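You operate a simulated robot arm through the tools that you are given. There is no shell and no other tool. Be economical: measure what you need, move in short steps, check, and stop when the job is done.

The job below is to be done with a simulated robot arm. You get a single attempt, and the scene is never put back.

Task
Press the reset button of the press two times.
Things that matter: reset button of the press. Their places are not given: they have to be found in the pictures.

Only the result counts: the job must be done as asked and must still hold three seconds after the hand-in. Knocking over, shifting, dropping, spilling or breaking anything else fails it.

Robot
A 7-joint arm with a two-finger parallel gripper, fixed in place. Base frame: the origin is at the foot of the arm, x ahead of it, y to its left, z up; the work surface is at about z = 66. Units: mm, degrees, N and s.
With the tool pointing down near the work surface it reaches from about 240 to 600 mm from the base axis. Its first joint turns from -66.0 to 66.0 degrees. Payload 2.5 kg.
The TCP is the grasp point between the finger pads, 23 mm short of the fingertips. In the tool frame z runs along the fingers and y along their closing line. The gripper opens to 94 mm. The fingers are 38 mm wide and 10 mm thick; the gripper's body (54 by 96 mm) begins 39 mm behind the TCP.
Orientation is told as [roll, pitch, yaw] about the base's x, y, z axes, in that order, counted from this pose: with the fingers straight down and closing along the base's y, the tool's x points along the base's -x, its y along +y and its z along -z.

Tools
- The arm moves only by the tool servo_tool. Its argument "rows" is a list of rows, each a list of 7 numbers: the shift along the base's x, y, z in units of 30 mm (1.0 is 30 mm), then the turn, a rotation vector about the base's x, y, z in units of 4 degrees (1.0 is 4 degrees), then the finger opening in mm, from 0 to 94. In form: [[tx, ty, tz, ax, ay, az, grip], ...]. A call has 1 to 12 rows; each row shifts and turns the commanded pose from where the row before left it. A call with a number of a shift or a turn outside -1 to 1 is refused whole. Each row takes 0.2 s and may step no farther than 50 mm and 8.6 degrees from the row before; otherwise, or with a gripper value out of range, the whole call is refused. Where a pose cannot be reached the arm comes as near as it can. A force on the tool above 40 N (or 10 N above the force at the start of the call, whichever is more), or a blocked arm, ends the call early, and 0.2 s more pass. Each finger travels about 108 mm/s and halts on what it meets, pressing with about 24 N; the grip force reading is that of the motor and also rises with nothing between the fingers. The clock runs only during rows and for 0.2 s after the last one: add rows that do not move to give the fingers time. It gives the time, the measured TCP pose, the force on the tool (base axes), the opening and the grip force at its end, in the units of the frame above (readings bear some noise), and new pictures: "views" is both (left out), scene, wrist or none.
- Cameras (640 x 400 px; columns grow to the right, rows downward): "scene" is fixed at [152.1, -447.5, 542.7]; the picture's right is [0.37, -0.93, 0.00], its down [-0.52, -0.21, -0.83] and it looks along [0.77, 0.30, -0.56] (base axes); focal length 313 px, centre (320, 200). "wrist" rides on the gripper at [-39, 0, -44] in the tool frame; the picture's right is [0.00, -1.00, 0.00], its down [0.97, 0.00, -0.24] and it looks along [0.24, 0.00, 0.97] (tool axes); focal length 218 px, centre (320, 200).
- measure_at(camera, pixels): for up to 12 pixels [column, row] of the newest picture of that camera ("zoom" is the newest enlarged one), the place [x, y, z] in the base frame of the surface seen there, good to about 3 mm. No time passes.
- zoom(camera, box): a new picture of the part [left, top, right, bottom] of that camera's present view, enlarged. No time passes.
- close_job(): hands the job in; it is judged then, once.

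Go step by step. Measure first, check grasps and placings, and put right what went wrong. The budget is 60 turns and 120 pictures, counting those below and the enlarged ones. Unless the task says otherwise, let go and move clear before handing in, and close with one line.

The tools are called as a command line: name --pt "numbers of a row" for each row, then --argument value for the rest, lists and objects as JSON in quotes. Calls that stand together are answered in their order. servo_tool: Moves the arm, as the interface text tells. Its arguments: {"type":"object","properties":{"rows":{"type":"array"},"views":{"type":"string","enum":["both","scene","wrist","none"]}},"required":["rows"]} The other tools are called the same way: measure_at (camera, pixels) gives the place of the surface under pixels of a picture; zoom (camera, box) takes an enlarged picture of a part of a camera's view; close_job () hands the job in.

At the start:

```text
time_s: 0.0
tool_pos: [311.2, -343.0, 348.1]
tcp_rot: [0.1, 0.1, 0.0]
contact_force: [1.1, 0.2, -0.2]
width: 94.3
grip_force: 0.2
```

scene: 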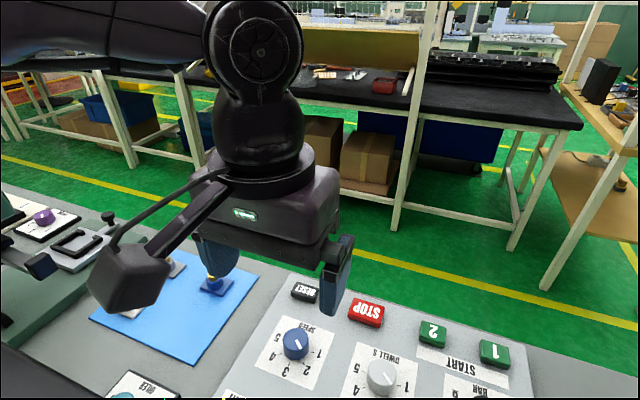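
wrist: 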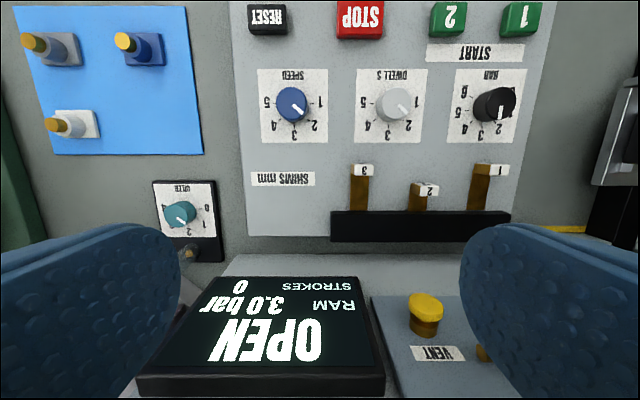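

The black RESET button shows at wrist (267,18) and scene (304,291). I'll measure it and its surroundings.

measure_at --camera "wrist" --pixels '[[267, 14], [267, 30], [252, 14], [284, 14], [267, 50], [310, 20], [360, 15], [235, 20]]'

zoom --camera "scene" --box '[240, 250, 400, 350]'

```text
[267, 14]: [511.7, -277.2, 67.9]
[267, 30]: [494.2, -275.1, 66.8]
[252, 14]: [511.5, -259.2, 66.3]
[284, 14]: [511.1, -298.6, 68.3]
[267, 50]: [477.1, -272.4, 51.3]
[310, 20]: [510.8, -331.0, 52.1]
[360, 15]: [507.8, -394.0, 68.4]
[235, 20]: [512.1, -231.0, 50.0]
```

```text
4.00 times, centred on (320, 300) of scene
```

zoom: 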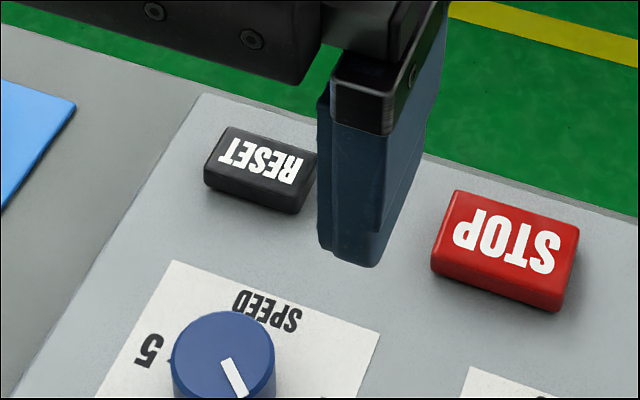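

RESET's top is at about z = 68 over a panel at about 51. I'll get its edges from the zoomed picture.

measure_at --camera "zoom" --pixels '[[262, 160], [228, 132], [312, 155], [212, 165], [290, 190], [260, 110], [185, 150], [250, 225]]'

servo_tool --pt "1 0.4 0 0 0 0 60" --pt "1 0.4 0 0 0 0 30" --pt "1 0.4 0 0 0 0 0" --pt "1 0.4 0 0 0 0 0" --pt "1 0.4 0 0 0 0 0" --pt "1 0.2 0 0 0 0 0" --pt "0.5 0 0 0 0 0 0" --pt "0 0 0 0 0 0 0"

```text
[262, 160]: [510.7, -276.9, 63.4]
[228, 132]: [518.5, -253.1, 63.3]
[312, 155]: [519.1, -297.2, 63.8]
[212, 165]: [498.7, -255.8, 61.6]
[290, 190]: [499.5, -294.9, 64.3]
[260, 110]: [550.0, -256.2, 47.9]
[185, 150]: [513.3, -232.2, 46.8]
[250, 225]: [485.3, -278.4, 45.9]
```

```text
time_s: 1.8
tool_pos: [496.2, -273.1, 346.2]
tcp_rot: [0.0, 0.0, -0.1]
contact_force: [0.5, -0.8, 0.0]
width: 0.1
grip_force: 24.0
out of reach, approached as far as the arm can: row 7
```

scene: 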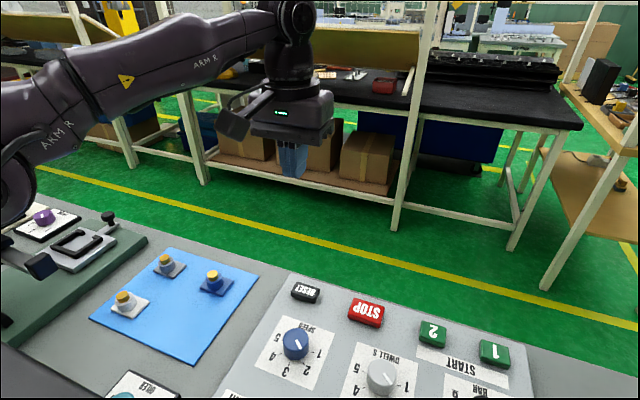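
wrist: 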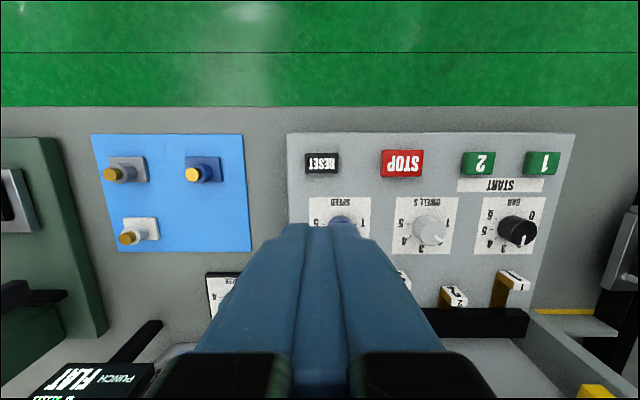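

The fingers are closed and the tool is above the RESET area. Next I'll go down to about z = 140 and re-measure.

servo_tool --pt "0 0 -1 0 0 0 0" --pt "0 0 -1 0 0 0 0" --pt "0 0 -1 0 0 0 0" --pt "0 0 -1 0 0 0 0" --pt "0 0 -1 0 0 0 0" --pt "0 0 -1 0 0 0 0" --pt "0 0 -0.9 0 0 0 0" --pt "0 0 0 0 0 0 0"

```text
time_s: 3.6
tool_pos: [495.4, -274.0, 142.2]
tcp_rot: [-0.1, 0.1, 0.0]
contact_force: [1.0, 0.3, 0.2]
width: 0.0
grip_force: 24.2
```

scene: 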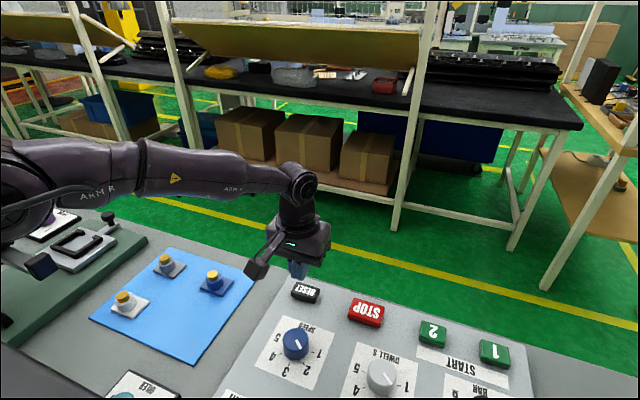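
wrist: 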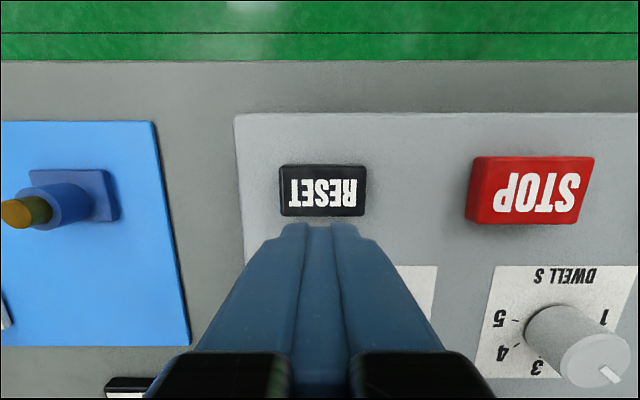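

measure_at --camera "wrist" --pixels '[[322, 190], [290, 172], [360, 172], [290, 210], [360, 207], [322, 150], [400, 190]]'

servo_tool --pt "0.4 -0.05 0 0 0 0 0" --pt "0 0 -0.9 0 0 0 0" --pt "0 0 0 0 0 0 0"

```text
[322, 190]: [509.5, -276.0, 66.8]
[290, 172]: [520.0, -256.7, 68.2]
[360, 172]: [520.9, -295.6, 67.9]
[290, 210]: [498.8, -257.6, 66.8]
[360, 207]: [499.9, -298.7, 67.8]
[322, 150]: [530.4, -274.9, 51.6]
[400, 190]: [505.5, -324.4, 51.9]
```

```text
time_s: 4.4
tool_pos: [508.0, -275.1, 114.9]
tcp_rot: [0.0, 0.0, -0.1]
contact_force: [0.3, 0.0, 0.9]
width: 0.0
grip_force: 23.8
```

scene: 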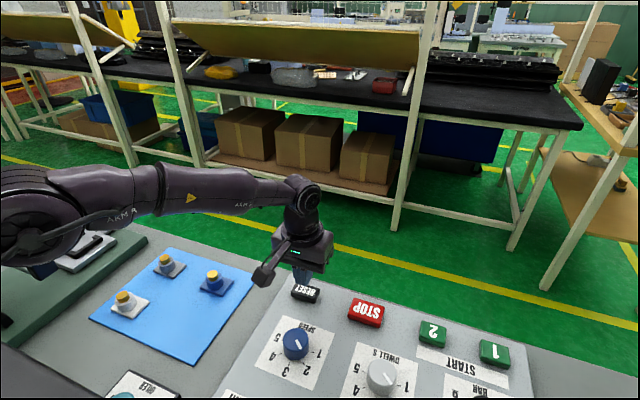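
wrist: 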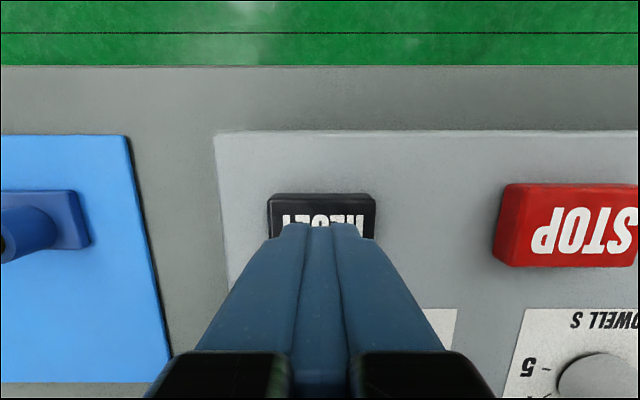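

The tool is centred over RESET (509.5, -276.5, top about 67), so contact should come near TCP z = 90. I'll come down slowly to about 87 and watch the force.

servo_tool --pt "0.05 -0.04 -0.5 0 0 0 0" --pt "0 0 -0.25 0 0 0 0" --pt "0 0 -0.08 0 0 0 0" --pt "0 0 -0.08 0 0 0 0" --views "wrist"

```text
time_s: 5.4
tool_pos: [510.5, -276.1, 86.7]
tcp_rot: [0.0, 0.0, 0.0]
contact_force: [0.0, -0.7, 0.2]
width: 0.1
grip_force: 23.9
```

wrist: 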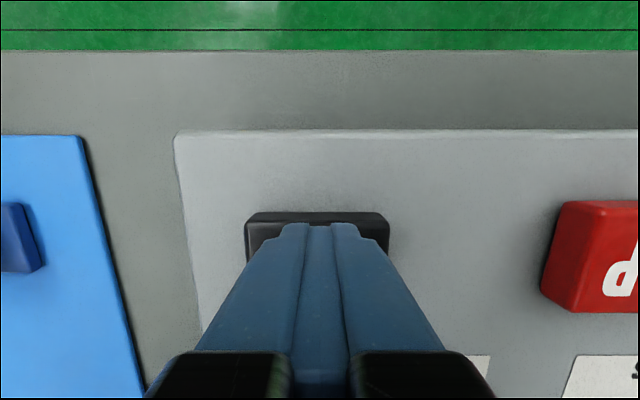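

No contact yet at z = 86.7, so I'll keep going down in steps of about 1 mm.

servo_tool --pt "0 0 -0.04 0 0 0 0" --pt "0 0 -0.04 0 0 0 0" --pt "0 0 -0.04 0 0 0 0" --views "scene"

```text
time_s: 6.2
tool_pos: [511.1, -276.1, 83.0]
tcp_rot: [0.0, 0.0, 0.0]
contact_force: [-0.7, 1.4, 3.2]
width: 0.1
grip_force: 24.1
```

scene: 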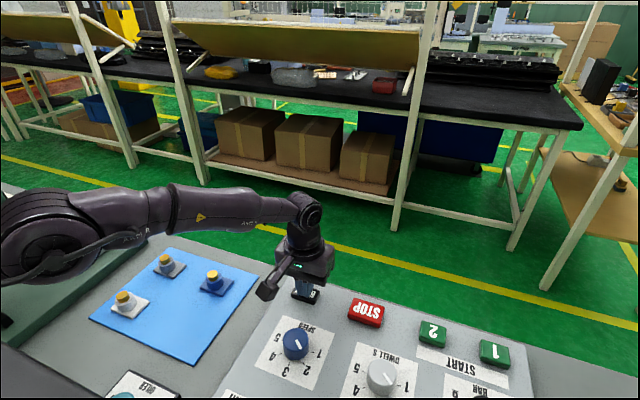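

Contact has begun, with 3 N upward at z = 83. I'll press on in small steps.

servo_tool --pt "0 0 -0.04 0 0 0 0" --pt "0 0 -0.04 0 0 0 0" --views "none"

```text
time_s: 6.8
tool_pos: [510.1, -276.8, 80.5]
tcp_rot: [0.0, -0.1, 0.0]
contact_force: [-6.2, 1.7, 11.7]
width: 0.0
grip_force: 23.9
```

servo_tool --pt "0 0 -0.03 0 0 0 0" --pt "0 0 -0.03 0 0 0 0" --views "wrist"

```text
time_s: 7.4
tool_pos: [510.9, -276.0, 80.5]
tcp_rot: [0.0, -0.1, 0.0]
contact_force: [-10.2, 5.2, 24.5]
width: 0.0
grip_force: 24.0
```

wrist: 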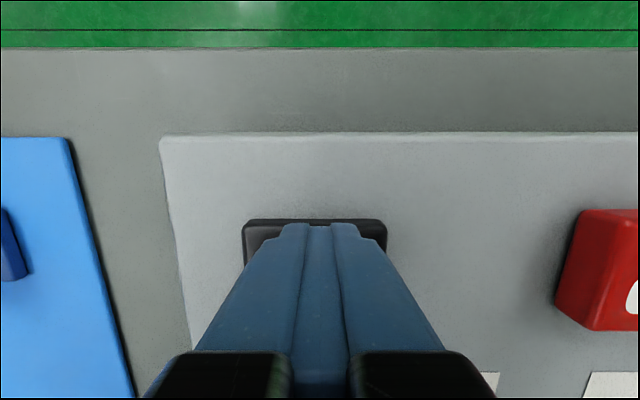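

It has bottomed out: z stays at 80.5 while the force has risen to 24 N. I'll release by rising fully clear and check for any indication that the press counted.

servo_tool --pt "0 0 0.14 0 0 0 0" --pt "0 0 0.5 0 0 0 0" --pt "0 0 0.3 0 0 0 0" --pt "0 0 0 0 0 0 0" --views "both"

```text
time_s: 8.4
tool_pos: [508.7, -276.8, 106.0]
tcp_rot: [0.0, 0.1, 0.0]
contact_force: [0.2, 0.1, -0.6]
width: 0.0
grip_force: 23.8
```

scene: 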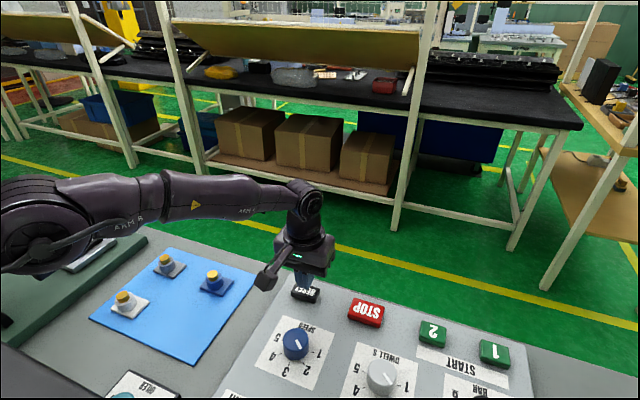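
wrist: 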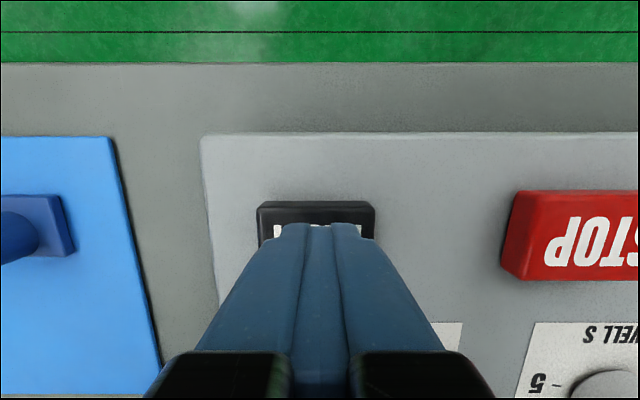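

The first press is complete and released. The second press uses the same stroke: fast to just above contact, then slow.

servo_tool --pt "0 0 -0.3 0 0 0 0" --pt "0 0 -0.4 0 0 0 0" --pt "0 0 -0.06 0 0 0 0" --pt "0 0 -0.06 0 0 0 0" --pt "0 0 -0.06 0 0 0 0" --pt "0 0 -0.03 0 0 0 0" --pt "0 0 -0.03 0 0 0 0" --views "none"

```text
time_s: 10.0
tool_pos: [510.2, -277.6, 80.0]
tcp_rot: [-0.1, -0.1, 0.0]
contact_force: [-12.3, 2.8, 25.1]
width: 0.0
grip_force: 23.9
```

The second press has bottomed out too, at z = 80.0 and 25 N. I'll rise well clear and then back off to see the display.

servo_tool --pt "0 0 0.14 0 0 0 0" --pt "0 0 0.6 0 0 0 0" --pt "0 0 1 0 0 0 0" --pt "0 0 1 0 0 0 0" --pt "0 0 1 0 0 0 0" --pt "-0.5 0 1 0 0 0 0" --pt "-1 0 1 0 0 0 0" --pt "-1 0 1 0 0 0 0" --pt "-1 0 1 0 0 0 0" --pt "-1 0 1 0 0 0 0" --pt "-1 0 0.5 0 0 0 0" --pt "-1 0 0 0 0 0 0"

```text
time_s: 12.6
tool_pos: [313.3, -277.7, 358.1]
tcp_rot: [0.0, 0.0, 0.0]
contact_force: [-0.4, 0.5, 0.1]
width: 0.2
grip_force: 24.0
```

scene: 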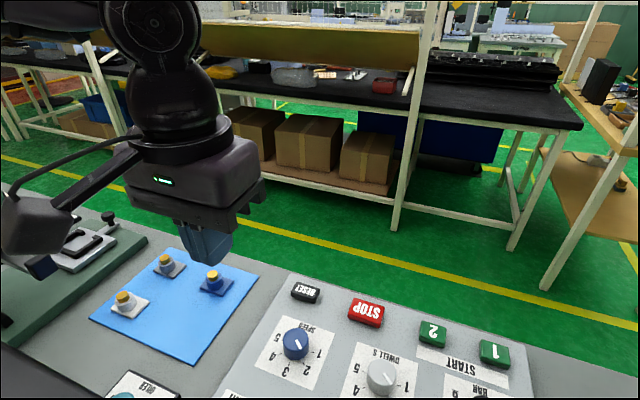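
wrist: 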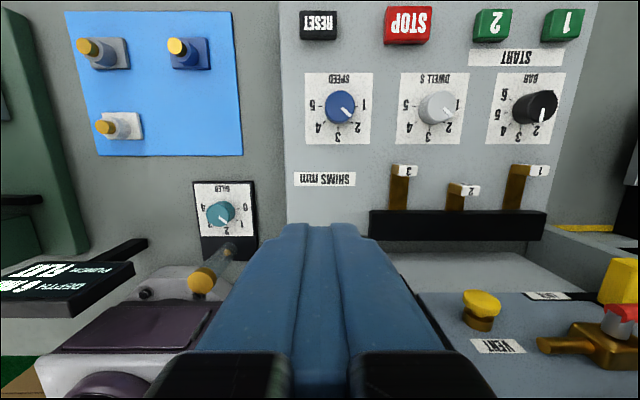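

The panel is unchanged and RESET is back up. I'll open the fingers for a look at the status display behind them.

servo_tool --pt "0 -0.8 0 0 0 0 40" --pt "0 -0.8 0 0 0 0 70" --pt "0 -0.6 0 0 0 0 94" --pt "0 0 0 0 0 0 94" --pt "0 0 0 0 0 0 94" --views "wrist"

```text
time_s: 13.8
tool_pos: [314.8, -341.0, 355.2]
tcp_rot: [0.0, 0.0, 0.0]
contact_force: [0.4, -0.2, -0.4]
width: 94.2
grip_force: 0.1
```

wrist: 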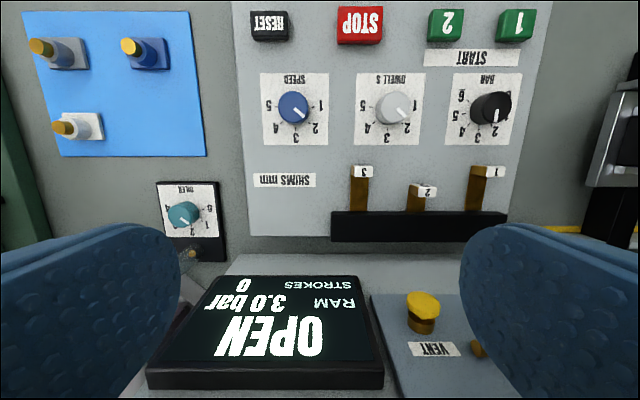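

The display still reads OPEN, 3.0 bar, 0 strokes. Both presses went to the stop and were fully released, and nothing else has changed, so I'm handing in.

close_job

```text
The job is handed in.
```

I pressed the RESET button twice. Each press went down to its stop at about 25 N and was fully released. The display showed no count of the presses, so that force and the end of travel are the only evidence that they registered. Nothing else moved, and the arm is clear.
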